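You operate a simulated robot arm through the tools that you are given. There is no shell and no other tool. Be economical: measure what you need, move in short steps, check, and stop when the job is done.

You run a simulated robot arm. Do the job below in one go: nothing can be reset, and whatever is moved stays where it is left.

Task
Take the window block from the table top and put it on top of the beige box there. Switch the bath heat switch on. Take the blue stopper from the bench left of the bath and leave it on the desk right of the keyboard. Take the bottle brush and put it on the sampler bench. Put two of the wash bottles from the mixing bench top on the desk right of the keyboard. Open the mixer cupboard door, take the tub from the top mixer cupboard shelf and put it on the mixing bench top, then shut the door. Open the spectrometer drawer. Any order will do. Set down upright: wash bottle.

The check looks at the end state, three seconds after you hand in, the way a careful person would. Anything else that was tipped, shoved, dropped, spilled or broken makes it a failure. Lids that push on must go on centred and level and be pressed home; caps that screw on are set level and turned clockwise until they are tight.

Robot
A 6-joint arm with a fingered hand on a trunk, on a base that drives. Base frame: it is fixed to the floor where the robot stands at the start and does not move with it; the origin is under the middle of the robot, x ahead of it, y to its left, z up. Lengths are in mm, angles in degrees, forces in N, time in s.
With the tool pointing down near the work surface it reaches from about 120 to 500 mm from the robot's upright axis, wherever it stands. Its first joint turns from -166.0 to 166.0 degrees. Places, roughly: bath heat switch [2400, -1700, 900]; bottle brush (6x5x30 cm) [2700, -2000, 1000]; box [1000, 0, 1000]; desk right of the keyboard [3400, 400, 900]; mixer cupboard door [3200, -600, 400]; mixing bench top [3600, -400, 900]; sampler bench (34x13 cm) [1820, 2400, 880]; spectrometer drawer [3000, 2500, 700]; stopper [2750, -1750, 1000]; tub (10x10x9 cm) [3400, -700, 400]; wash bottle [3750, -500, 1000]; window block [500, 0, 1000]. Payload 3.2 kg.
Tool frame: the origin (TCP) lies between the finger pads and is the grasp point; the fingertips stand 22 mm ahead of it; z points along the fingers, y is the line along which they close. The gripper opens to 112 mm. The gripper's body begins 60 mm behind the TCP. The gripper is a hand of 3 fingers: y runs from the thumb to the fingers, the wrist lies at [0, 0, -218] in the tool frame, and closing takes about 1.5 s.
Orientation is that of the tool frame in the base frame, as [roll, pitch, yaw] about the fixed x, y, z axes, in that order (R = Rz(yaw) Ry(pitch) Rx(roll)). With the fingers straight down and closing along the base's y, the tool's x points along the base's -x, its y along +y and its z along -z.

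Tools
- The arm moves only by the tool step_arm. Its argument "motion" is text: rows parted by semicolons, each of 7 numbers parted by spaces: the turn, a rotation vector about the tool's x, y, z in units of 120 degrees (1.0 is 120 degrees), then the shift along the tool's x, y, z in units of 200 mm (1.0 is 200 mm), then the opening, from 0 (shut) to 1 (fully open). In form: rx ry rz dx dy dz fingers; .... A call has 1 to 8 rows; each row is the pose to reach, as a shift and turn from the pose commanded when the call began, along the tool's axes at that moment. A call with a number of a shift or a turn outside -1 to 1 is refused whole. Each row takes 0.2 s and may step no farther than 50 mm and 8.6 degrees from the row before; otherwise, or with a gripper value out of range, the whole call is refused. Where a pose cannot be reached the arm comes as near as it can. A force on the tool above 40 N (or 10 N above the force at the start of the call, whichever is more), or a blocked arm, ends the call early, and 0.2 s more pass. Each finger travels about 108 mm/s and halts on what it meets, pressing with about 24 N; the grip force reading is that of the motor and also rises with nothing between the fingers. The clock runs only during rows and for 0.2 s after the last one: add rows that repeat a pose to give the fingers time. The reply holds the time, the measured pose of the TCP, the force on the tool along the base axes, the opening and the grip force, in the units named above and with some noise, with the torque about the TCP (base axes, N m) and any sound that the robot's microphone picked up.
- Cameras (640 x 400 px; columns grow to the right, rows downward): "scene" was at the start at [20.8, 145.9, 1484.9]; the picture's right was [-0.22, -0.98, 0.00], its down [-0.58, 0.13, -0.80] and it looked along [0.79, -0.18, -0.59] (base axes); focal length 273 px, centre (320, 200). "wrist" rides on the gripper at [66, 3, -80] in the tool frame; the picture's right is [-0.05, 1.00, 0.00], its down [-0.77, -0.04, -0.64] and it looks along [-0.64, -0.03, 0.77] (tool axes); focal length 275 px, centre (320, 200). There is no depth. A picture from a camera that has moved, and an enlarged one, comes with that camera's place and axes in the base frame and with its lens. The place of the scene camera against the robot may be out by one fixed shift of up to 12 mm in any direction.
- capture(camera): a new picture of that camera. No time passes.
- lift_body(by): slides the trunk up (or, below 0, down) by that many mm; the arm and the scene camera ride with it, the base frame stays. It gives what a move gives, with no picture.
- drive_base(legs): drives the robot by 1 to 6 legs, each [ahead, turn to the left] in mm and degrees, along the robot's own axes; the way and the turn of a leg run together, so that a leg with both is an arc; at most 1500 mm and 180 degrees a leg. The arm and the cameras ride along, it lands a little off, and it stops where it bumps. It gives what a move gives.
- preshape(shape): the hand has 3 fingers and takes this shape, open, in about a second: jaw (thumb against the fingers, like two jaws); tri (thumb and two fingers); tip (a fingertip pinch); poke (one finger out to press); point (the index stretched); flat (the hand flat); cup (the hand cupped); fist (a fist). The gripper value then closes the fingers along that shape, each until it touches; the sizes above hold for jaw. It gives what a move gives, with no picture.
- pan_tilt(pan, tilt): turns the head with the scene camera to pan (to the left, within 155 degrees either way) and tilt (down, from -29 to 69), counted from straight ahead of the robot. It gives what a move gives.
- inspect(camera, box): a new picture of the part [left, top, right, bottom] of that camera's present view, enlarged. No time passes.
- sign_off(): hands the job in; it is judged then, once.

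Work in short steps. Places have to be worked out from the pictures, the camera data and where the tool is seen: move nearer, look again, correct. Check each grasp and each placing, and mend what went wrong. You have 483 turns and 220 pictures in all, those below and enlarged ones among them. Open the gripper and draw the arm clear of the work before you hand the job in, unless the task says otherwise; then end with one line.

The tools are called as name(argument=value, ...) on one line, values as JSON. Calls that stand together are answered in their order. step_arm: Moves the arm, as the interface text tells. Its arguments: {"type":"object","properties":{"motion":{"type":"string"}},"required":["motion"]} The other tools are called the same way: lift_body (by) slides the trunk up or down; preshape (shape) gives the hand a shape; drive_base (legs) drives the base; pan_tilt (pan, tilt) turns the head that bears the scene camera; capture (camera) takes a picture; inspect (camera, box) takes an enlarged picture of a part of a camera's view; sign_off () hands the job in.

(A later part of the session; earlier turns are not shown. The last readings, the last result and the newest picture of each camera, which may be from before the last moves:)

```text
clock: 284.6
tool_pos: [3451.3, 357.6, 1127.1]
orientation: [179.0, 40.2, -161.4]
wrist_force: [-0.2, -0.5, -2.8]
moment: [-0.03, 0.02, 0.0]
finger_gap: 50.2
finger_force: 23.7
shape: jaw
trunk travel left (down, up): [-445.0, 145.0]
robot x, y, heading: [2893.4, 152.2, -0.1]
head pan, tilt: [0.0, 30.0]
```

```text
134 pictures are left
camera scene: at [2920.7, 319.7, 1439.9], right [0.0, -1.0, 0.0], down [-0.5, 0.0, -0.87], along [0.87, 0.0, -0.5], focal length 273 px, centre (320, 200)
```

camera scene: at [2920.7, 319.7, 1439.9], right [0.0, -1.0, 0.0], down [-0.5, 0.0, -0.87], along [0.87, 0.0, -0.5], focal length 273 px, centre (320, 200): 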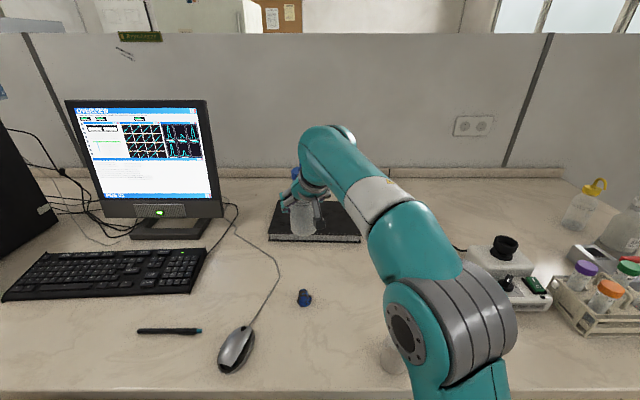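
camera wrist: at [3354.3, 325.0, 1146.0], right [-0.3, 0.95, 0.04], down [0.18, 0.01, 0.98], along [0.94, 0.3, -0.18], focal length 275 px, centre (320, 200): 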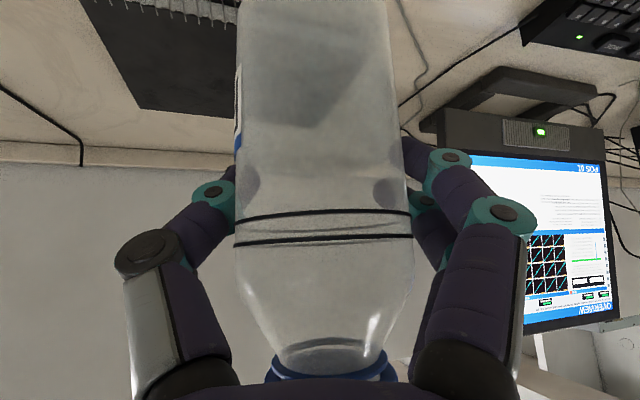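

The landing spot is clear behind the stopper. Lower with the trunk.

lift_body(by=-160)

capture(camera="wrist")

inspect(camera="scene", box=[220, 130, 420, 300])

```text
clock: 286.5
tool_pos: [3451.9, 357.2, 966.2]
orientation: [179.1, 40.1, -161.4]
wrist_force: [0.0, -0.1, -2.8]
moment: [0.01, -0.02, -0.01]
finger_gap: 50.5
finger_force: 24.1
shape: jaw
trunk travel left (down, up): [-285.0, 305.0]
robot x, y, heading: [2893.0, 155.4, -0.0]
head pan, tilt: [0.0, 30.0]
```

```text
133 pictures are left
camera wrist: at [3354.2, 324.6, 986.0], right [-0.3, 0.95, 0.04], down [0.18, 0.01, 0.98], along [0.94, 0.3, -0.18], focal length 275 px, centre (320, 200)
```

wrist: 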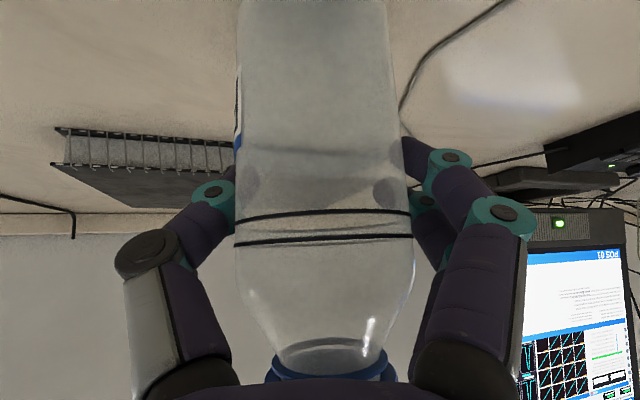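

```text
2.35 times, centred on (320, 215) of scene
camera zoom: at [2920.7, 319.5, 1279.9], right [0.0, -1.0, 0.0], down [-0.5, 0.0, -0.87], along [0.87, 0.0, -0.5], focal length 643 px, centre (320, 165)
```

zoom: 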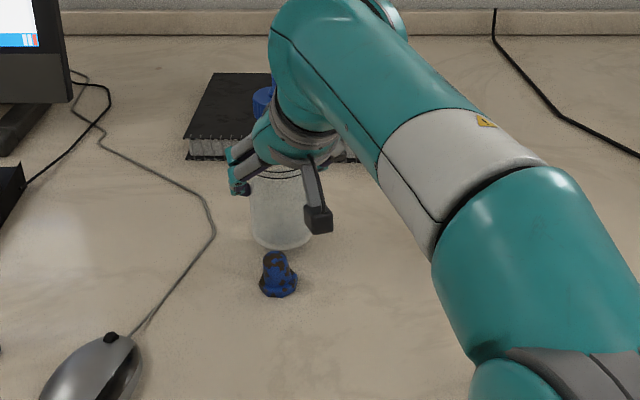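

Just above the desk. Lower in 3 mm steps until contact.

step_arm(motion="0 0 0 0.0193 0 0.023 0; 0 0 0 0.029 0 0.0345 0; 0 0 0 0.0386 0 0.046 0; 0 0 0 0.0482 0 0.0575 0; 0 0 0 0.0579 0 0.069 0")

```text
clock: 287.7
tool_pos: [3452.4, 356.9, 953.8]
orientation: [178.3, 40.3, -161.4]
wrist_force: [2.6, 3.4, 14.8]
moment: [0.1, -0.15, 0.0]
finger_gap: 50.3
finger_force: 23.6
shape: jaw
trunk travel left (down, up): [-285.0, 305.0]
robot x, y, heading: [2892.9, 153.5, -0.2]
head pan, tilt: [0.0, 30.0]
```

Contact. Ease up and open.

step_arm(motion="0 0 0 -0.0145 0 -0.0173 0; 0 0 0 -0.0145 0 -0.0173 0.5; 0 0 0 -0.0145 0 -0.0173 0.7; 0 0 0 -0.0145 0 -0.0173 0.9; 0 0 0 -0.0145 0 -0.0173 0.9; 0 0 0 -0.0145 0 -0.0173 0.9")

capture(camera="wrist")

```text
clock: 289.1
tool_pos: [3452.8, 357.5, 954.6]
orientation: [178.6, 40.0, -161.4]
wrist_force: [0.6, 0.3, -0.8]
moment: [0.0, 0.01, 0.04]
finger_gap: 100.9
finger_force: 0.0
shape: jaw
trunk travel left (down, up): [-285.0, 305.0]
robot x, y, heading: [2895.3, 158.3, -0.4]
head pan, tilt: [0.0, 30.0]
```

```text
131 pictures are left
camera wrist: at [3355.3, 324.0, 973.7], right [-0.3, 0.95, 0.05], down [0.19, 0.01, 0.98], along [0.94, 0.3, -0.18], focal length 275 px, centre (320, 200)
```

wrist: 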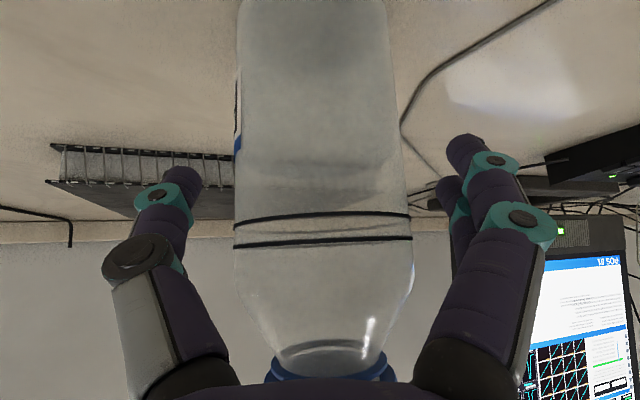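

Released. Retreat along the tool axis.

step_arm(motion="0 0 0 0 0 -0.1 0.9; 0 0 0 0 0 -0.25 0.9; 0 0 0 0 0 -0.4 0.9; 0 0 0 0 0 -0.6 1; 0 0 0 0 0 -0.8 1; 0 0 0 0 0 -0.8 1")

capture(camera="scene")

```text
clock: 290.5
tool_pos: [3353.5, 320.4, 1074.6]
orientation: [179.0, 40.2, -161.5]
wrist_force: [-0.7, 0.4, -0.1]
moment: [-0.02, 0.01, 0.02]
finger_gap: 111.8
finger_force: 0.0
shape: jaw
trunk travel left (down, up): [-285.0, 305.0]
robot x, y, heading: [2894.0, 154.9, 0.1]
head pan, tilt: [0.0, 30.0]
```

```text
130 pictures are left
camera scene: at [2920.3, 319.4, 1279.9], right [0.0, -1.0, 0.0], down [-0.5, 0.0, -0.87], along [0.87, 0.0, -0.5], focal length 273 px, centre (320, 200)
```

scene: 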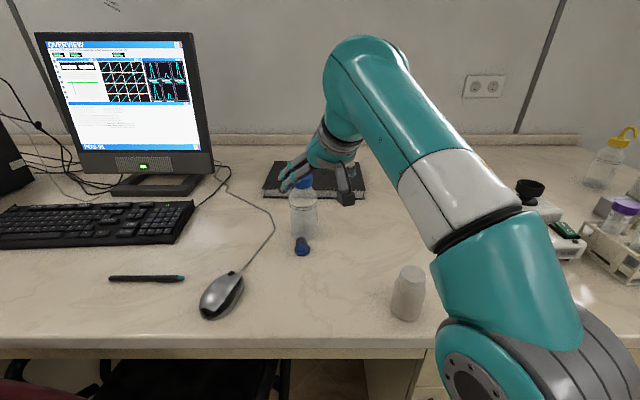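

Bottle 1 is in place. I centre and retract the arm, then drive round to the right end of the mixing bench for the red bottle.

step_arm(motion="0.02 0 0.024 0.083 -0.139 -0.07 1; 0.04 0 0.047 0.166 -0.277 -0.14 1; 0.06 0 0.071 0.25 -0.416 -0.21 1; 0.08 0 0.094 0.333 -0.554 -0.28 1; 0.099 0 0.118 0.416 -0.693 -0.35 1; 0.099 0 0.118 0.416 -0.693 -0.35 1")

drive_base(legs=[[-300, 0], [0, -90], [1110, 0], [0, 60]])

```text
clock: 291.9
tool_pos: [3297.1, 153.5, 1072.5]
orientation: [178.9, 39.9, -179.9]
wrist_force: [0.6, 0.1, -0.2]
moment: [-0.02, 0.03, 0.0]
finger_gap: 112.0
finger_force: 0.2
shape: jaw
trunk travel left (down, up): [-285.0, 305.0]
robot x, y, heading: [2893.1, 157.2, -0.1]
head pan, tilt: [0.0, 30.0]
```

```text
clock: 305.7
tool_pos: [2944.4, -1159.9, 1073.0]
orientation: [178.9, 40.0, 150.1]
wrist_force: [0.2, 0.4, -0.5]
moment: [0.01, -0.01, -0.03]
finger_gap: 112.1
finger_force: 0.0
shape: jaw
trunk travel left (down, up): [-285.0, 305.0]
robot x, y, heading: [2595.7, -960.0, -30.2]
head pan, tilt: [0.0, 30.0]
```

drive_base(legs=[[1100, 0], [0, 120]])

capture(camera="scene")

capture(camera="wrist")

```text
clock: 316.3
tool_pos: [3539.4, -1101.3, 1073.6]
orientation: [178.9, 39.9, -88.7]
wrist_force: [-0.5, 0.4, 0.1]
moment: [0.0, 0.0, 0.03]
finger_gap: 111.6
finger_force: 0.0
shape: jaw
trunk travel left (down, up): [-285.0, 305.0]
robot x, y, heading: [3547.5, -1502.7, 91.3]
head pan, tilt: [0.0, 30.0]
```

```text
129 pictures are left
camera scene: at [3377.7, -1478.0, 1279.9], right [1.0, 0.02, 0.0], down [0.01, -0.5, -0.87], along [-0.02, 0.87, -0.5], focal length 273 px, centre (320, 200)
```

scene: 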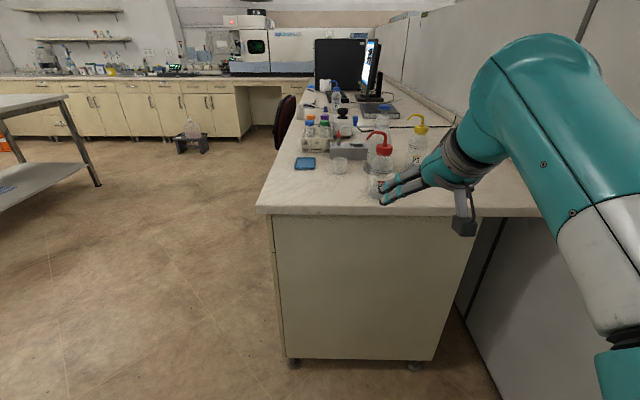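

```text
128 pictures are left
camera wrist: at [3541.4, -1205.2, 1092.8], right [-1.0, 0.0, 0.04], down [0.04, 0.18, 0.98], along [-0.01, 0.98, -0.18], focal length 275 px, centre (320, 200)
```

wrist: 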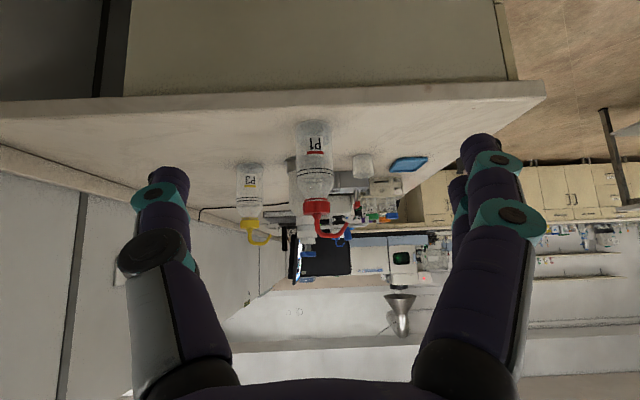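

Red bottle's axis ≈(3543,-740). Drive closer and lower to grasp height.

drive_base(legs=[[250, -1.3]])

lift_body(by=-118)

capture(camera="wrist")

```text
clock: 318.1
tool_pos: [3546.7, -852.4, 1073.5]
orientation: [178.8, 40.0, -89.9]
wrist_force: [1.1, 0.6, -0.4]
moment: [0.0, 0.03, 0.01]
finger_gap: 111.8
finger_force: 0.0
shape: jaw
trunk travel left (down, up): [-285.0, 305.0]
robot x, y, heading: [3547.0, -1256.0, 89.9]
head pan, tilt: [0.0, 30.0]
```

```text
clock: 319.6
tool_pos: [3547.0, -854.3, 955.5]
orientation: [178.9, 40.0, -90.0]
wrist_force: [0.3, 1.1, 0.4]
moment: [0.03, -0.04, 0.01]
finger_gap: 112.0
finger_force: 0.0
shape: jaw
trunk travel left (down, up): [-167.0, 423.0]
robot x, y, heading: [3545.6, -1258.0, 89.9]
head pan, tilt: [0.0, 30.0]
```

```text
127 pictures are left
camera wrist: at [3545.7, -957.4, 974.8], right [-1.0, 0.02, 0.04], down [0.05, 0.18, 0.98], along [0.01, 0.98, -0.18], focal length 275 px, centre (320, 200)
```

wrist: 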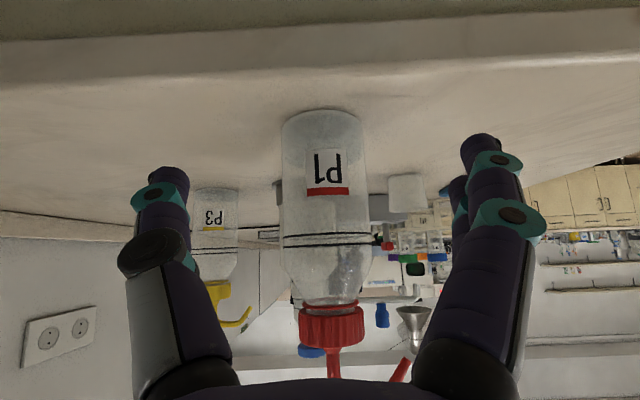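

Axis ≈(3543,-751). Advance 95 mm to straddle it.

step_arm(motion="0 0 0 -0.1 0.015 0.084 1; 0 0 0 -0.2 0.015 0.168 1; 0 0 0 -0.3 0.015 0.252 1; 0 0 0 -0.364 0.015 0.305 1; 0 0 0 -0.364 0.015 0.305 1")

capture(camera="wrist")

```text
clock: 320.8
tool_pos: [3543.4, -757.8, 955.0]
orientation: [178.9, 40.0, -90.0]
wrist_force: [-0.2, 0.5, 0.2]
moment: [0.03, 0.0, 0.01]
finger_gap: 112.0
finger_force: 0.2
shape: jaw
trunk travel left (down, up): [-167.0, 423.0]
robot x, y, heading: [3548.4, -1258.8, 90.0]
head pan, tilt: [0.0, 30.0]
```

```text
126 pictures are left
camera wrist: at [3541.6, -862.4, 975.0], right [-1.0, 0.02, 0.04], down [0.05, 0.18, 0.98], along [0.01, 0.98, -0.18], focal length 275 px, centre (320, 200)
```

wrist: 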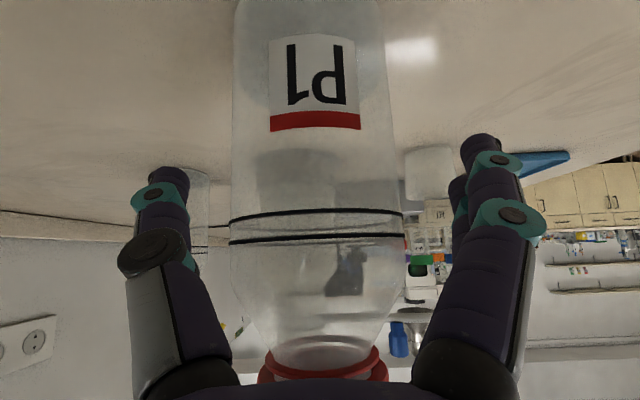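

Same geometry as the first bottle. Close.

step_arm(motion="0 0 0 0 0 0 0.8; 0 0 0 0 0 0 0.6; 0 0 0 0 0 0 0.45; 0 0 0 0 0 0 0.3; 0 0 0 0 0 0 0.15; 0 0 0 0 0 0 0; 0 0 0 0 0 0 0; 0 0 0 0 0 0 0")

lift_body(by=40)

capture(camera="wrist")

```text
clock: 322.6
tool_pos: [3542.5, -758.5, 955.3]
orientation: [178.9, 39.9, -90.0]
wrist_force: [-0.9, 0.6, 0.3]
moment: [-0.01, 0.01, -0.01]
finger_gap: 52.1
finger_force: 23.4
shape: jaw
trunk travel left (down, up): [-167.0, 423.0]
robot x, y, heading: [3548.1, -1256.7, 89.6]
head pan, tilt: [0.0, 30.0]
```

```text
clock: 323.4
tool_pos: [3542.7, -758.2, 994.7]
orientation: [178.9, 40.1, -90.0]
wrist_force: [0.3, 0.5, -1.4]
moment: [-0.02, -0.02, 0.02]
finger_gap: 52.3
finger_force: 24.0
shape: jaw
trunk travel left (down, up): [-207.0, 383.0]
robot x, y, heading: [3545.7, -1257.9, 89.7]
head pan, tilt: [0.0, 30.0]
```

```text
125 pictures are left
camera wrist: at [3541.6, -862.5, 1014.9], right [-1.0, 0.02, 0.04], down [0.05, 0.18, 0.98], along [0.01, 0.98, -0.18], focal length 275 px, centre (320, 200)
```

wrist: 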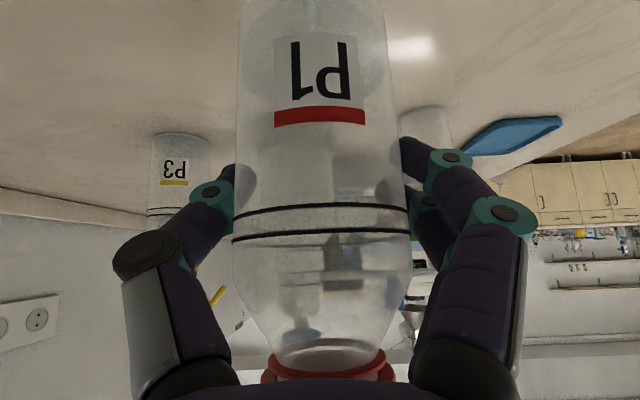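

Held. Raise and carry it back to the desk.

lift_body(by=130)

drive_base(legs=[[-250, 0], [0, 60], [1098, 0], [0, -60], [1100, 0], [0, -90]])

capture(camera="scene")

```text
clock: 325.0
tool_pos: [3542.5, -759.3, 1124.9]
orientation: [178.9, 40.1, -90.0]
wrist_force: [0.0, -0.9, -2.0]
moment: [0.02, 0.03, -0.03]
finger_gap: 52.2
finger_force: 24.4
shape: jaw
trunk travel left (down, up): [-337.0, 253.0]
robot x, y, heading: [3546.4, -1256.0, 89.6]
head pan, tilt: [0.0, 30.0]
```

```text
clock: 346.3
tool_pos: [3114.5, 142.4, 1125.0]
orientation: [178.9, 40.0, -179.8]
wrist_force: [-0.2, 0.7, -1.5]
moment: [0.02, -0.01, 0.01]
finger_gap: 52.0
finger_force: 24.2
shape: jaw
trunk travel left (down, up): [-337.0, 253.0]
robot x, y, heading: [2618.1, 138.6, 0.4]
head pan, tilt: [0.0, 30.0]
```

```text
124 pictures are left
camera scene: at [2643.3, 300.7, 1331.9], right [0.0, -1.0, 0.0], down [-0.5, 0.0, -0.87], along [0.87, 0.0, -0.5], focal length 273 px, centre (320, 200)
```

scene: 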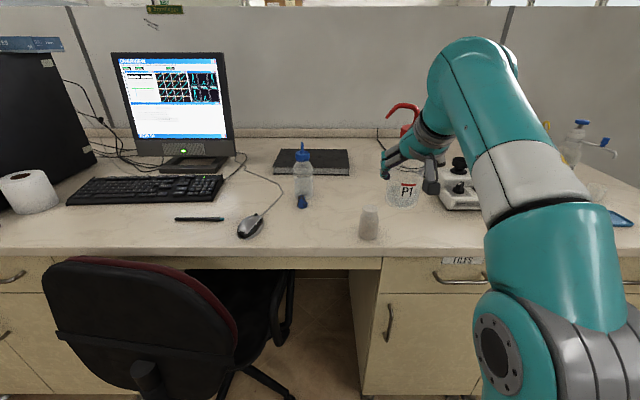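

Bottle 1 and the stopper stand well. I'll set the second one at about (3320, 310). Drive in a little and swing left.

drive_base(legs=[[170, -0.3]])

step_arm(motion="-0.018 0 -0.021 -0.02 0.166 0.018 0; -0.036 0 -0.043 -0.04 0.332 0.036 0; -0.054 0 -0.064 -0.065 0.5 0.054 0; -0.072 0 -0.086 -0.085 0.664 0.072 0; -0.09 0 -0.107 -0.107 0.83 0.09 0; -0.09 0 -0.107 -0.107 0.83 0.09 0")

capture(camera="wrist")

```text
clock: 347.8
tool_pos: [3285.3, 137.7, 1125.2]
orientation: [178.9, 39.9, 180.0]
wrist_force: [-0.5, -0.1, -1.5]
moment: [0.04, 0.02, -0.03]
finger_gap: 51.8
finger_force: 24.1
shape: jaw
trunk travel left (down, up): [-337.0, 253.0]
robot x, y, heading: [2783.3, 137.1, 0.1]
head pan, tilt: [0.0, 30.0]
```

```text
clock: 349.2
tool_pos: [3310.7, 303.8, 1124.4]
orientation: [179.1, 40.3, -163.1]
wrist_force: [0.7, -0.2, -2.1]
moment: [-0.01, -0.03, 0.01]
finger_gap: 51.9
finger_force: 24.1
shape: jaw
out of reach, approached as far as the arm can: row 5, 6
trunk travel left (down, up): [-337.0, 253.0]
robot x, y, heading: [2787.8, 135.5, -0.2]
head pan, tilt: [0.0, 30.0]
```

```text
123 pictures are left
camera wrist: at [3212.9, 274.0, 1143.6], right [-0.27, 0.96, 0.04], down [0.18, 0.01, 0.98], along [0.95, 0.27, -0.18], focal length 275 px, centre (320, 200)
```

wrist: 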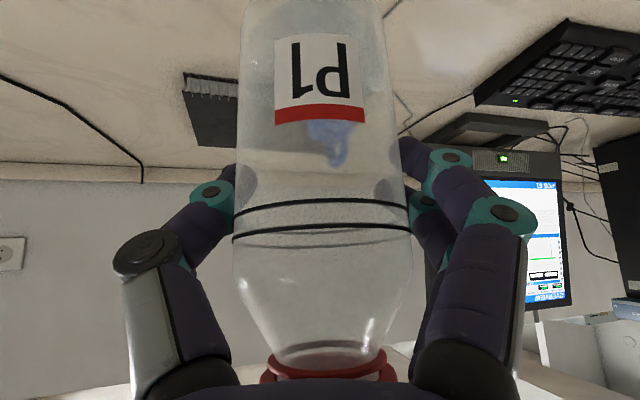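

Position is good, though at the edge of the wrist range; I'll only use the trunk to lower.

lift_body(by=-160)

capture(camera="scene")

```text
clock: 351.0
tool_pos: [3309.1, 303.8, 964.8]
orientation: [179.1, 40.3, -163.1]
wrist_force: [0.2, 0.6, -1.2]
moment: [0.0, 0.01, -0.01]
finger_gap: 51.7
finger_force: 24.3
shape: jaw
trunk travel left (down, up): [-177.0, 413.0]
robot x, y, heading: [2785.7, 138.9, -0.2]
head pan, tilt: [0.0, 30.0]
```

```text
122 pictures are left
camera scene: at [2814.2, 300.6, 1171.9], right [0.0, -1.0, 0.0], down [-0.5, 0.0, -0.87], along [0.87, 0.0, -0.5], focal length 273 px, centre (320, 200)
```

scene: 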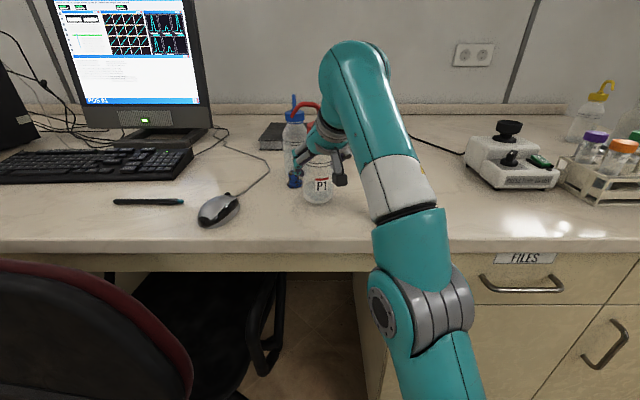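

Lower a few mm at a time.

lift_body(by=-9)

lift_body(by=-3)

```text
clock: 351.6
tool_pos: [3310.2, 303.0, 955.6]
orientation: [179.2, 40.3, -163.2]
wrist_force: [0.1, -0.2, -0.6]
moment: [0.01, 0.08, 0.0]
finger_gap: 51.8
finger_force: 24.0
shape: jaw
trunk travel left (down, up): [-168.0, 422.0]
robot x, y, heading: [2790.6, 134.5, -0.2]
head pan, tilt: [0.0, 30.0]
```

```text
clock: 352.1
tool_pos: [3311.6, 301.9, 953.6]
orientation: [179.0, 40.5, -163.2]
wrist_force: [3.9, 0.8, 10.4]
moment: [0.04, -0.03, 0.0]
finger_gap: 51.6
finger_force: 24.1
shape: jaw
trunk travel left (down, up): [-165.0, 425.0]
robot x, y, heading: [2783.6, 137.6, 0.1]
head pan, tilt: [0.0, 30.0]
```

Contact (10 N). Open the fingers.

step_arm(motion="0 0 0 0 0 0 0.45; 0 0 0 0 0 0 0.6; 0 0 0 0 0 0 0.75; 0 0 0 0 0 0 0.85; 0 0 0 0 0 0 0.85; 0 0 0 0 0 0 0.85")

capture(camera="wrist")

```text
clock: 353.5
tool_pos: [3310.4, 303.2, 952.9]
orientation: [179.1, 40.3, -163.0]
wrist_force: [0.0, 0.1, 0.2]
moment: [0.01, -0.02, 0.0]
finger_gap: 94.8
finger_force: 0.0
shape: jaw
trunk travel left (down, up): [-165.0, 425.0]
robot x, y, heading: [2789.7, 135.6, -0.3]
head pan, tilt: [0.0, 30.0]
```

```text
121 pictures are left
camera wrist: at [3212.5, 273.3, 972.0], right [-0.27, 0.96, 0.04], down [0.18, 0.01, 0.98], along [0.95, 0.27, -0.18], focal length 275 px, centre (320, 200)
```

wrist: 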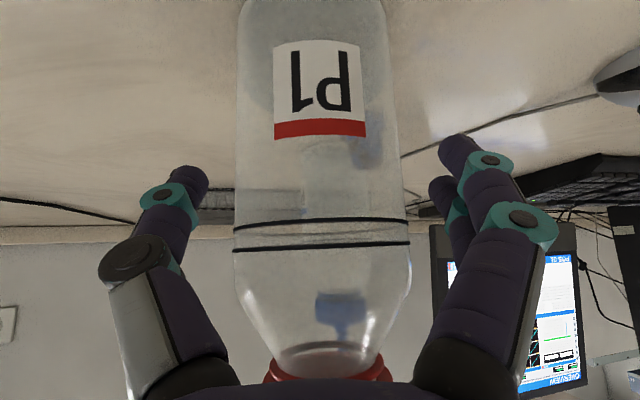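

Released cleanly. Retreat along the tool axis.

step_arm(motion="0 0 0 0 0 -0.1 0.9; 0 0 0 0 0 -0.25 0.9; 0 0 0 0 0 -0.4 0.9; 0 0 0 0 0 -0.6 1; 0 0 0 0 0 -0.8 1; 0 0 0 0 0 -0.8 1")

capture(camera="scene")

```text
clock: 354.9
tool_pos: [3199.5, 258.8, 1027.1]
orientation: [179.0, 40.5, -163.2]
wrist_force: [0.2, -0.2, 0.0]
moment: [0.03, 0.01, -0.02]
finger_gap: 111.5
finger_force: 0.1
shape: jaw
out of reach, approached as far as the arm can: row 1, 2, 3, 4, 5, 6
trunk travel left (down, up): [-165.0, 425.0]
robot x, y, heading: [2789.0, 135.9, -0.0]
head pan, tilt: [0.0, 30.0]
```

```text
120 pictures are left
camera scene: at [2813.7, 300.6, 1159.9], right [0.0, -1.0, 0.0], down [-0.5, 0.0, -0.87], along [0.87, 0.0, -0.5], focal length 273 px, centre (320, 200)
```

scene: 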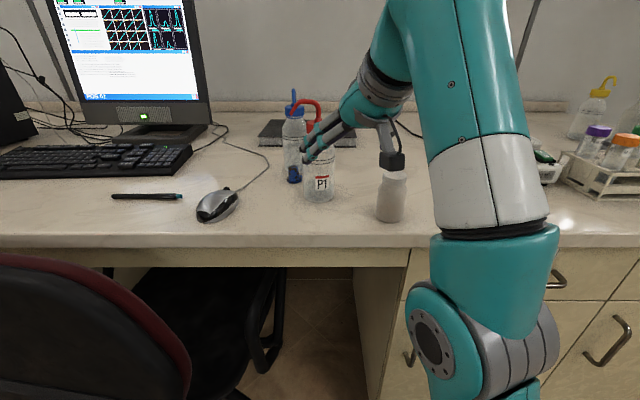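

Bottle stands. I raise the trunk and reduce the tilt to leave the limit.

lift_body(by=150)

step_arm(motion="0 0.05 0 0 0 0 1; 0 0.1 0 0 0 0 1; 0 0.15 0 0 0 0 1; 0 0.2 0 0 0 0 1; 0 0.25 0 0 0 0 1; 0 0.3 0 0 0 0 1; 0 0.337 0 0 0 0 1; 0 0.337 0 0 0 0 1")

capture(camera="scene")

```text
clock: 356.7
tool_pos: [3200.2, 258.4, 1176.9]
orientation: [179.2, 40.4, -163.1]
wrist_force: [0.1, -0.8, 0.7]
moment: [0.01, -0.01, 0.0]
finger_gap: 111.8
finger_force: 0.0
shape: jaw
trunk travel left (down, up): [-315.0, 275.0]
robot x, y, heading: [2787.0, 136.8, -0.1]
head pan, tilt: [0.0, 30.0]
```

```text
clock: 358.5
tool_pos: [3209.7, 248.7, 1143.6]
orientation: [-178.1, 32.7, -161.3]
wrist_force: [0.1, 0.3, 0.2]
moment: [0.05, 0.01, -0.02]
finger_gap: 111.7
finger_force: 0.1
shape: jaw
out of reach, approached as far as the arm can: row 1, 2, 3, 4, 5, 6, 7, 8
trunk travel left (down, up): [-315.0, 275.0]
robot x, y, heading: [2790.1, 137.1, -0.1]
head pan, tilt: [0.0, 30.0]
```

```text
119 pictures are left
camera scene: at [2814.0, 300.6, 1309.9], right [0.0, -1.0, 0.0], down [-0.5, 0.0, -0.87], along [0.87, 0.0, -0.5], focal length 273 px, centre (320, 200)
```

scene: 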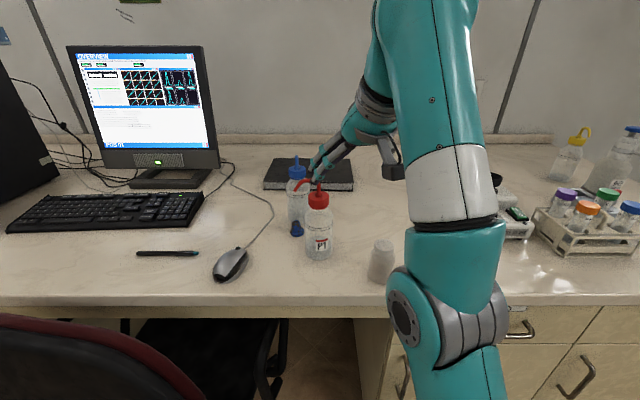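

The limit is simply full stretch upward. I back the base away 250 mm, then lower and untilt.

drive_base(legs=[[-250, 0]])

step_arm(motion="0 0 0 0.1 0 0.1 1; 0 0 0 0.2 0 0.2 1; 0 0 0 0.35 0 0.3 1; 0 0 0 0.5 0 0.4 1; 0 0 0 0.5 0 0.4 1")

```text
clock: 360.3
tool_pos: [2960.7, 248.8, 1142.5]
orientation: [-178.2, 32.7, -161.4]
wrist_force: [-0.1, -0.6, 0.1]
moment: [0.01, -0.01, 0.02]
finger_gap: 112.0
finger_force: 0.1
shape: jaw
trunk travel left (down, up): [-315.0, 275.0]
robot x, y, heading: [2539.8, 137.9, -0.3]
head pan, tilt: [0.0, 30.0]
```

```text
clock: 361.5
tool_pos: [2961.1, 249.1, 1143.0]
orientation: [-178.2, 32.6, -161.4]
wrist_force: [-0.5, -0.4, 0.1]
moment: [-0.01, -0.03, 0.01]
finger_gap: 111.8
finger_force: 0.0
shape: jaw
out of reach, approached as far as the arm can: row 1, 2, 3, 4, 5
trunk travel left (down, up): [-315.0, 275.0]
robot x, y, heading: [2536.1, 135.5, -0.3]
head pan, tilt: [0.0, 30.0]
```

Still stuck; I test tilting more instead.

step_arm(motion="0 -0.06 0 0 0 0 1; 0 -0.12 0 0 0 0 1; 0 -0.12 0 0 0 0 1")

step_arm(motion="0 0 0 0.1 0 0.12 1; 0 0 0 0.2 0 0.24 1; 0 0 0 0.2 0 0.24 1")

```text
clock: 362.3
tool_pos: [2960.4, 249.7, 1143.5]
orientation: [-178.3, 32.7, -161.4]
wrist_force: [0.5, 0.4, -0.6]
moment: [0.0, 0.01, 0.02]
finger_gap: 111.5
finger_force: 0.0
shape: jaw
out of reach, approached as far as the arm can: row 1, 2, 3
trunk travel left (down, up): [-315.0, 275.0]
robot x, y, heading: [2539.7, 138.0, -0.1]
head pan, tilt: [0.0, 30.0]
```

```text
clock: 363.1
tool_pos: [2961.0, 249.1, 1143.6]
orientation: [-178.2, 32.6, -161.4]
wrist_force: [-0.4, 0.5, -0.4]
moment: [0.02, -0.01, 0.02]
finger_gap: 111.9
finger_force: 0.1
shape: jaw
out of reach, approached as far as the arm can: row 1, 2, 3
trunk travel left (down, up): [-315.0, 275.0]
robot x, y, heading: [2536.6, 137.1, 0.0]
head pan, tilt: [0.0, 30.0]
```

step_arm(motion="0 0 0.06 0 0 0 1; 0 0 0.12 0 0 0 1; 0 0 0.18 0 0 0 1")

capture(camera="scene")

```text
clock: 363.9
tool_pos: [2961.3, 250.3, 1144.2]
orientation: [168.3, 30.7, 173.2]
wrist_force: [-0.3, 0.2, -0.4]
moment: [-0.01, 0.0, 0.0]
finger_gap: 111.7
finger_force: 0.1
shape: jaw
trunk travel left (down, up): [-315.0, 275.0]
robot x, y, heading: [2536.9, 136.1, -0.0]
head pan, tilt: [0.0, 30.0]
```

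```text
118 pictures are left
camera scene: at [2564.4, 301.3, 1309.9], right [0.0, -1.0, 0.0], down [-0.5, 0.0, -0.87], along [0.87, 0.0, -0.5], focal length 273 px, centre (320, 200)
```

scene: 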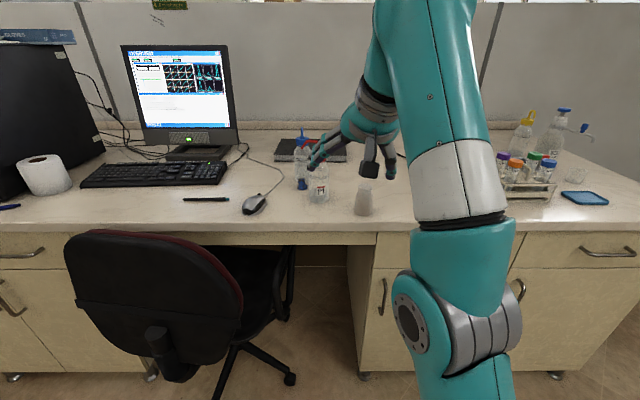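

Yaw was the limit; now it's free. Untilt and move down/centre.

step_arm(motion="0 0.06 0 0.05 -0.05 0.08 1; 0 0.12 0 0.1 -0.1 0.16 1; 0 0.18 0 0.1 -0.15 0.24 1; 0 0.24 0 0.1 -0.2 0.3 1; 0 0.24 0 0.1 -0.2 0.3 1")

```text
clock: 365.1
tool_pos: [2948.2, 202.4, 1047.5]
orientation: [169.9, 2.5, 178.9]
wrist_force: [0.6, -0.2, -0.1]
moment: [-0.04, -0.01, -0.01]
finger_gap: 111.9
finger_force: 0.0
shape: jaw
out of reach, approached as far as the arm can: row 2, 3, 4, 5
trunk travel left (down, up): [-315.0, 275.0]
robot x, y, heading: [2535.9, 137.9, -0.3]
head pan, tilt: [0.0, 30.0]
```

step_arm(motion="0.04 0.01 0 0 -0.1 0.05 1; 0.084 0.02 0 0 -0.2 0.1 1; 0.084 0.02 0 0 -0.33 0.15 1; 0.084 0.02 0 0 -0.33 0.2 1; 0.084 0.02 0 0 -0.33 0.2 1")

```text
clock: 366.3
tool_pos: [2949.3, 143.5, 995.6]
orientation: [-179.9, 0.1, 179.1]
wrist_force: [-0.3, 0.1, 0.2]
moment: [-0.01, 0.01, -0.02]
finger_gap: 111.8
finger_force: 0.0
shape: jaw
trunk travel left (down, up): [-315.0, 275.0]
robot x, y, heading: [2539.1, 137.2, -0.4]
head pan, tilt: [0.0, 30.0]
```

Arm is neutral again. Next the mixer cupboard: drive in front of it and look.

drive_base(legs=[[0, -90], [690, 0], [0, 90]])

pan_tilt(pan=0, tilt=42)

capture(camera="scene")

```text
clock: 377.7
tool_pos: [2949.2, -533.6, 996.4]
orientation: [-179.9, 0.1, -179.9]
wrist_force: [0.1, -0.3, -0.4]
moment: [-0.01, -0.01, 0.01]
finger_gap: 112.1
finger_force: 0.1
shape: jaw
trunk travel left (down, up): [-315.0, 275.0]
robot x, y, heading: [2537.0, -547.3, 0.7]
head pan, tilt: [0.0, 30.0]
```

```text
clock: 378.5
tool_pos: [2947.8, -535.3, 997.2]
orientation: [-180.0, 0.2, 179.9]
wrist_force: [0.2, -0.2, 0.5]
moment: [0.0, -0.04, 0.01]
finger_gap: 111.9
finger_force: 0.2
shape: jaw
trunk travel left (down, up): [-315.0, 275.0]
robot x, y, heading: [2535.1, -547.3, 0.6]
head pan, tilt: [0.0, 42.0]
```

```text
117 pictures are left
camera scene: at [2554.5, -382.1, 1291.7], right [0.01, -1.0, 0.0], down [-0.67, -0.01, -0.74], along [0.74, 0.01, -0.67], focal length 273 px, centre (320, 200)
```

scene: 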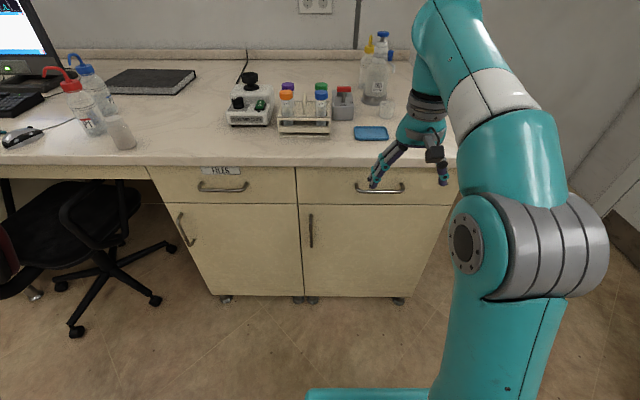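

The mixer cupboard is the right-hand door with its handle on the left, near (3150, -344, 620). I move in line with the handle and lower the trunk.

drive_base(legs=[[0, 90], [200, 0], [0, -90.5], [60, 0]])

lift_body(by=-270)

capture(camera="wrist")

capture(camera="scene")

```text
clock: 388.3
tool_pos: [3005.0, -332.1, 997.0]
orientation: [-179.9, 0.1, 179.8]
wrist_force: [0.3, 0.8, 1.1]
moment: [0.0, 0.03, 0.02]
finger_gap: 111.9
finger_force: 0.1
shape: jaw
trunk travel left (down, up): [-315.0, 275.0]
robot x, y, heading: [2592.8, -343.0, 0.6]
head pan, tilt: [0.0, 42.0]
```

```text
clock: 391.1
tool_pos: [3006.6, -332.5, 726.2]
orientation: [180.0, 0.1, 179.8]
wrist_force: [0.2, 0.1, -0.7]
moment: [-0.02, 0.01, 0.01]
finger_gap: 112.1
finger_force: 0.2
shape: jaw
trunk travel left (down, up): [-45.0, 545.0]
robot x, y, heading: [2593.6, -342.9, 0.8]
head pan, tilt: [0.0, 42.0]
```

```text
116 pictures are left
camera wrist: at [2939.7, -330.2, 807.4], right [0.05, 1.0, 0.0], down [0.77, -0.04, 0.64], along [0.64, -0.03, -0.77], focal length 275 px, centre (320, 200)
```

wrist: 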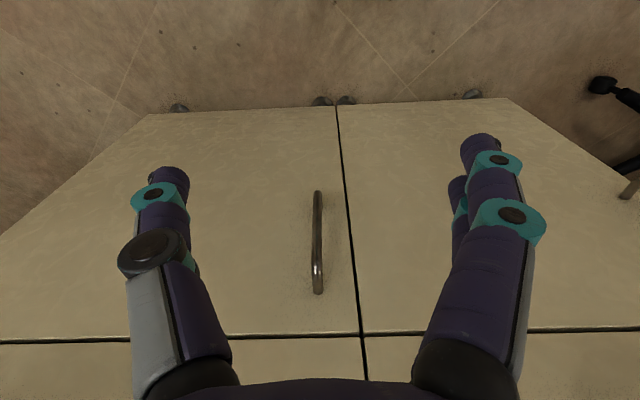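

```text
115 pictures are left
camera scene: at [2612.1, -179.7, 1021.6], right [0.01, -1.0, 0.0], down [-0.67, -0.01, -0.74], along [0.74, 0.01, -0.67], focal length 273 px, centre (320, 200)
```

scene: 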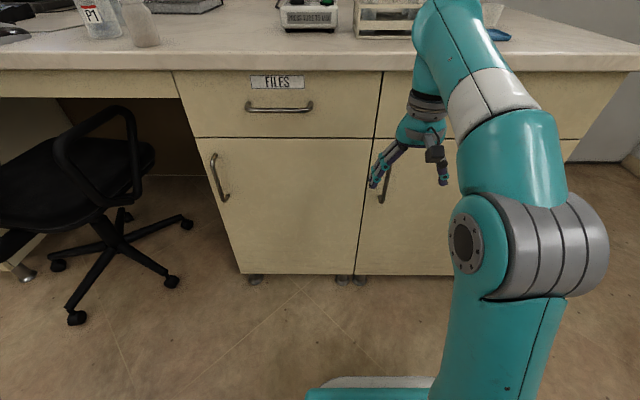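

The handle hangs at y≈-343. I tilt the hand 25° and move to a standoff in front of it.

step_arm(motion="0 -0.05 0 -0.1 -0.02 0.12 1; 0 -0.1 0 -0.2 -0.04 0.25 1; 0 -0.15 0 -0.3 -0.055 0.38 1; 0 -0.208 0 -0.4 -0.055 0.5 1; 0 -0.208 0 -0.445 -0.055 0.57 0.6; 0 -0.208 0 -0.445 -0.055 0.57 0.6")

capture(camera="wrist")

```text
clock: 392.5
tool_pos: [3094.1, -344.0, 613.0]
orientation: [179.7, 25.0, 179.9]
wrist_force: [-0.6, 0.4, -0.4]
moment: [0.01, 0.01, -0.01]
finger_gap: 67.8
finger_force: 0.0
shape: jaw
trunk travel left (down, up): [-45.0, 545.0]
robot x, y, heading: [2591.3, -348.4, 0.7]
head pan, tilt: [0.0, 42.0]
```

```text
114 pictures are left
camera wrist: at [3001.2, -342.8, 658.7], right [0.04, 1.0, 0.02], down [0.43, -0.04, 0.9], along [0.9, -0.03, -0.43], focal length 275 px, centre (320, 200)
```

wrist: 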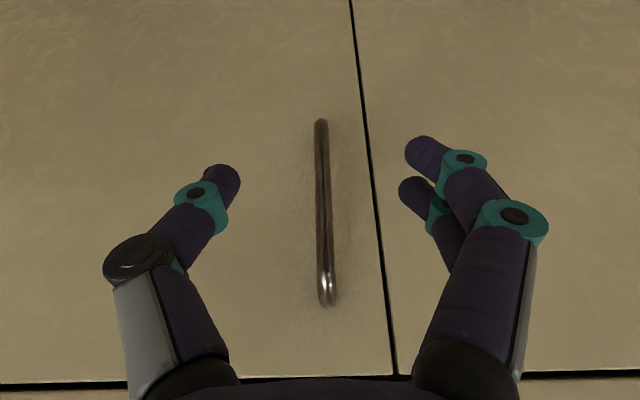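

The handle triangulates to about x=3190, y=-346, z 495–640. Approach to 30 mm short.

step_arm(motion="0 0 0 -0.08 -0.01 0.1 0.6; 0 0 0 -0.15 -0.01 0.2 0.6; 0 0 0 -0.219 -0.01 0.312 0.6; 0 0 0 -0.219 -0.01 0.312 0.6")

capture(camera="wrist")

inspect(camera="scene", box=[340, 60, 500, 240])

```text
clock: 393.5
tool_pos: [3162.0, -347.1, 577.1]
orientation: [179.5, 25.0, 179.9]
wrist_force: [0.4, -0.4, -0.5]
moment: [0.01, -0.04, 0.01]
finger_gap: 67.8
finger_force: 0.2
shape: jaw
trunk travel left (down, up): [-45.0, 545.0]
robot x, y, heading: [2592.8, -344.5, 0.7]
head pan, tilt: [0.0, 42.0]
```

```text
113 pictures are left
camera wrist: at [3068.9, -345.1, 622.2], right [0.04, 1.0, 0.03], down [0.43, -0.04, 0.9], along [0.9, -0.02, -0.43], focal length 275 px, centre (320, 200)
```

wrist: 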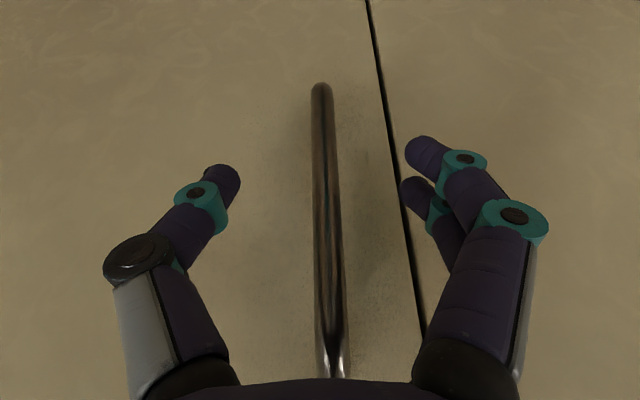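

```text
2.22 times, centred on (420, 150) of scene
camera zoom: at [2612.1, -179.7, 1021.6], right [0.01, -1.0, 0.0], down [-0.67, -0.01, -0.74], along [0.74, 0.01, -0.67], focal length 608 px, centre (98, 311)
```

zoom: 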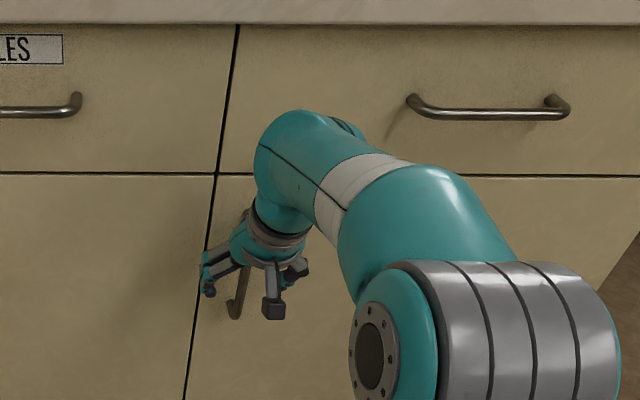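

Handle is between the fingers. Advance 18 mm and close.

step_arm(motion="0 0 0 -0.04 0.01 0.019 0.6; 0 0 0 -0.082 0.01 0.038 0.6; 0 0 0 -0.082 0.01 0.038 0.4; 0 0 0 -0.082 0.01 0.038 0.2; 0 0 0 -0.082 0.01 0.038 0; 0 0 0 -0.082 0.01 0.038 0; 0 0 0 -0.082 0.01 0.038 0")

capture(camera="wrist")

```text
clock: 395.1
tool_pos: [3179.6, -343.3, 575.2]
orientation: [179.9, 25.0, 179.9]
wrist_force: [1.5, -0.4, -0.8]
moment: [0.01, -0.03, 0.01]
finger_gap: 0.0
finger_force: 23.8
shape: jaw
trunk travel left (down, up): [-45.0, 545.0]
robot x, y, heading: [2593.7, -347.2, 0.6]
head pan, tilt: [0.0, 42.0]
```

```text
111 pictures are left
camera wrist: at [3085.9, -341.8, 621.1], right [0.04, 1.0, 0.02], down [0.43, -0.04, 0.9], along [0.9, -0.03, -0.43], focal length 275 px, centre (320, 200)
```

wrist: 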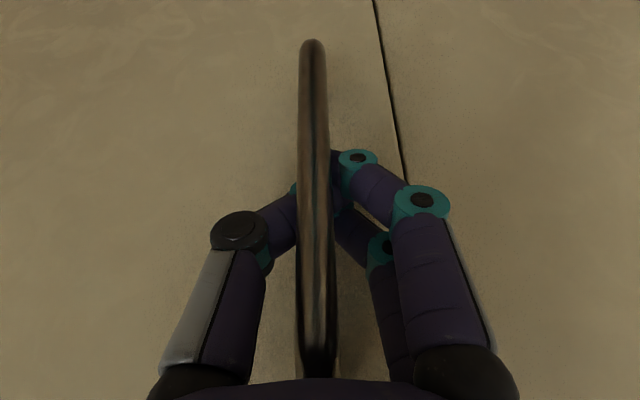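

The fingers closed behind the bar and now hook it, which is ideal for pulling. Pull the door along its arc.

step_arm(motion="0 0 0 0.109 -0.01 -0.051 0; 0 0 0 0.222 -0.03 -0.104 0; 0 0 0 0.335 -0.06 -0.157 0; 0 0 0 0.498 -0.11 -0.233 0; 0 0 0 0.657 -0.18 -0.307 0; 0 0 0 0.657 -0.18 -0.307 0")

capture(camera="wrist")

capture(camera="scene")

```text
clock: 396.5
tool_pos: [3034.4, -380.0, 574.0]
orientation: [-179.9, 25.0, 179.8]
wrist_force: [0.6, -0.3, 0.4]
moment: [0.01, 0.01, -0.04]
finger_gap: 0.0
finger_force: 24.1
shape: jaw
out of reach, approached as far as the arm can: row 1, 2, 3
trunk travel left (down, up): [-45.0, 545.0]
robot x, y, heading: [2594.9, -345.4, 0.6]
head pan, tilt: [0.0, 42.0]
```

```text
110 pictures are left
camera wrist: at [2940.6, -377.5, 619.7], right [0.04, 1.0, 0.02], down [0.43, -0.04, 0.9], along [0.9, -0.03, -0.43], focal length 275 px, centre (320, 200)
```

wrist: 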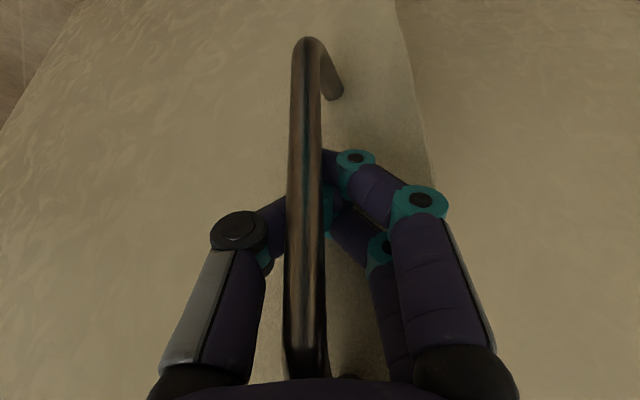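

```text
109 pictures are left
camera scene: at [2612.1, -179.7, 1021.6], right [0.01, -1.0, 0.0], down [-0.67, -0.01, -0.74], along [0.74, 0.01, -0.67], focal length 273 px, centre (320, 200)
```

scene: 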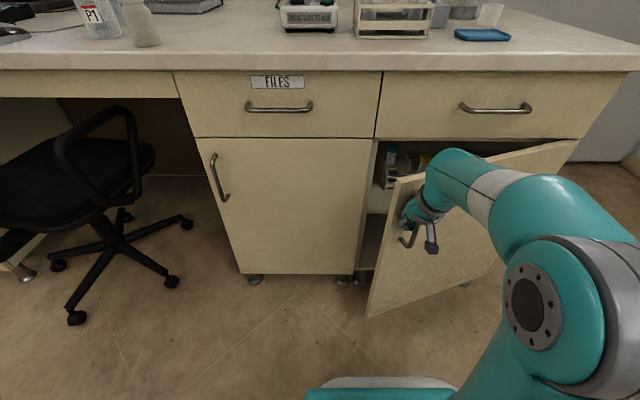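

Door is opening (≈20°). Continue the arc to ~35°.

step_arm(motion="0 0 0 0.11 -0.07 -0.051 0; 0 0 0 0.22 -0.145 -0.102 0; 0 0 0 0.33 -0.22 -0.153 0; 0 0 0 0.435 -0.295 -0.203 0; 0 0 0 0.435 -0.295 -0.203 0")

capture(camera="scene")

```text
clock: 397.7
tool_pos: [2938.2, -437.5, 574.3]
orientation: [-180.0, 25.1, 179.9]
wrist_force: [0.5, 0.0, -0.9]
moment: [0.02, 0.02, 0.01]
finger_gap: 0.1
finger_force: 24.1
shape: jaw
trunk travel left (down, up): [-45.0, 545.0]
robot x, y, heading: [2594.4, -347.6, 0.7]
head pan, tilt: [0.0, 42.0]
```

```text
108 pictures are left
camera scene: at [2612.1, -179.7, 1021.6], right [0.01, -1.0, 0.0], down [-0.67, -0.01, -0.74], along [0.74, 0.01, -0.67], focal length 273 px, centre (320, 200)
```

scene: 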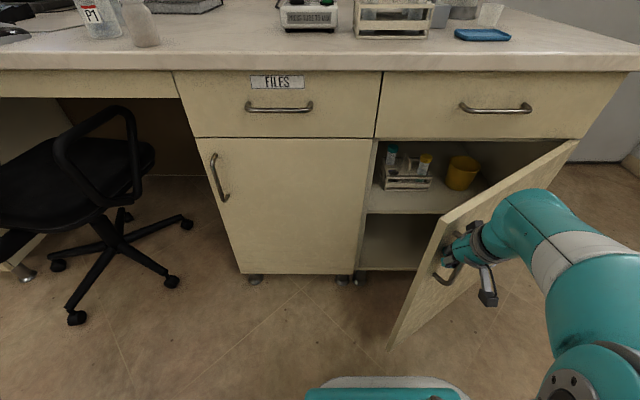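

The yellow tub is on the top shelf at right. Keeping the bar hooked, I continue the arc by backing and turning the base right.

drive_base(legs=[[-48, -14.5]])

capture(camera="scene")

```text
clock: 399.2
tool_pos: [2859.7, -519.2, 575.3]
orientation: [-179.8, 25.9, 165.1]
wrist_force: [11.1, -7.7, -8.0]
moment: [0.07, -0.15, 0.13]
finger_gap: 0.0
finger_force: 24.3
shape: jaw
trunk travel left (down, up): [-45.0, 545.0]
robot x, y, heading: [2546.1, -338.0, -14.5]
head pan, tilt: [0.0, 42.0]
stopped in leg 1: the force on the tool passed its limit at 40 N (the readings are from after the stop); the commanded pose is now the measured one
```

```text
107 pictures are left
camera scene: at [2608.1, -186.4, 1021.6], right [-0.25, -0.97, 0.0], down [-0.65, 0.17, -0.74], along [0.72, -0.18, -0.67], focal length 273 px, centre (320, 200)
```

scene: 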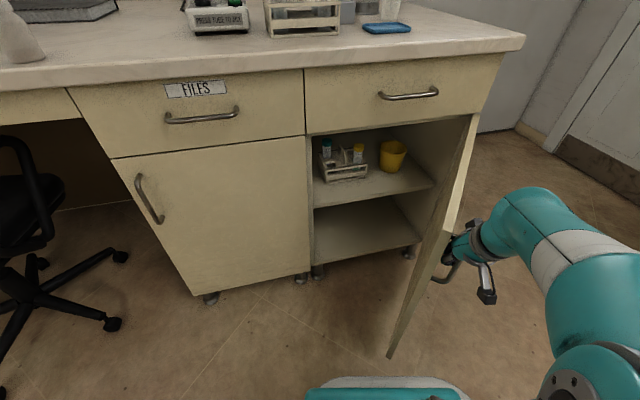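

Door at about 60°. Next small leg: slightly forward and turn right.

drive_base(legs=[[30, -14]])

capture(camera="scene")

```text
clock: 400.1
tool_pos: [2848.2, -540.4, 572.8]
orientation: [-179.7, 24.7, 161.4]
wrist_force: [-10.5, 9.6, 2.0]
moment: [-0.53, -0.81, 0.33]
finger_gap: 0.1
finger_force: 24.1
shape: jaw
trunk travel left (down, up): [-45.0, 545.0]
robot x, y, heading: [2554.9, -338.8, -18.4]
head pan, tilt: [0.0, 42.0]
stopped in leg 1: the force on the tool passed its limit at 59 N (the readings are from after the stop); the commanded pose is now the measured one
```

```text
106 pictures are left
camera scene: at [2625.3, -192.3, 1021.6], right [-0.32, -0.95, 0.0], down [-0.63, 0.21, -0.74], along [0.71, -0.24, -0.67], focal length 273 px, centre (320, 200)
```

scene: 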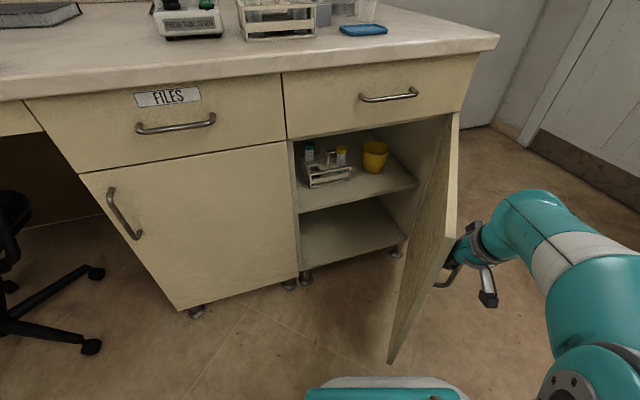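

The hook is jamming sideways; I release the handle and draw back.

step_arm(motion="0 0 0 0 0 0 0.2; 0 0 0 0 0 0 0.4; 0 0 0 0 0 0 0.6; 0 0 0 0 0 0 0.6; 0 0 0 0 0 0 0.6")

capture(camera="wrist")

```text
clock: 401.3
tool_pos: [2848.1, -539.6, 573.0]
orientation: [-179.7, 24.6, 161.4]
wrist_force: [-24.1, 18.6, -16.0]
moment: [-2.82, -0.52, 0.38]
finger_gap: 50.2
finger_force: 0.0
shape: jaw
trunk travel left (down, up): [-45.0, 545.0]
robot x, y, heading: [2554.7, -341.7, -18.8]
head pan, tilt: [0.0, 42.0]
```

```text
105 pictures are left
camera wrist: at [2760.4, -508.4, 619.2], right [0.36, 0.93, 0.02], down [0.4, -0.17, 0.9], along [0.84, -0.32, -0.44], focal length 275 px, centre (320, 200)
```

wrist: 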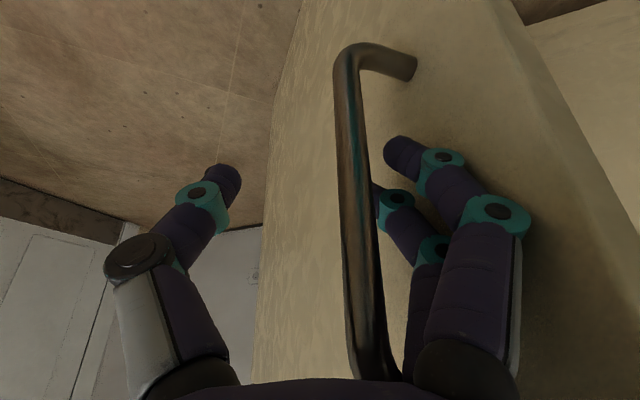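

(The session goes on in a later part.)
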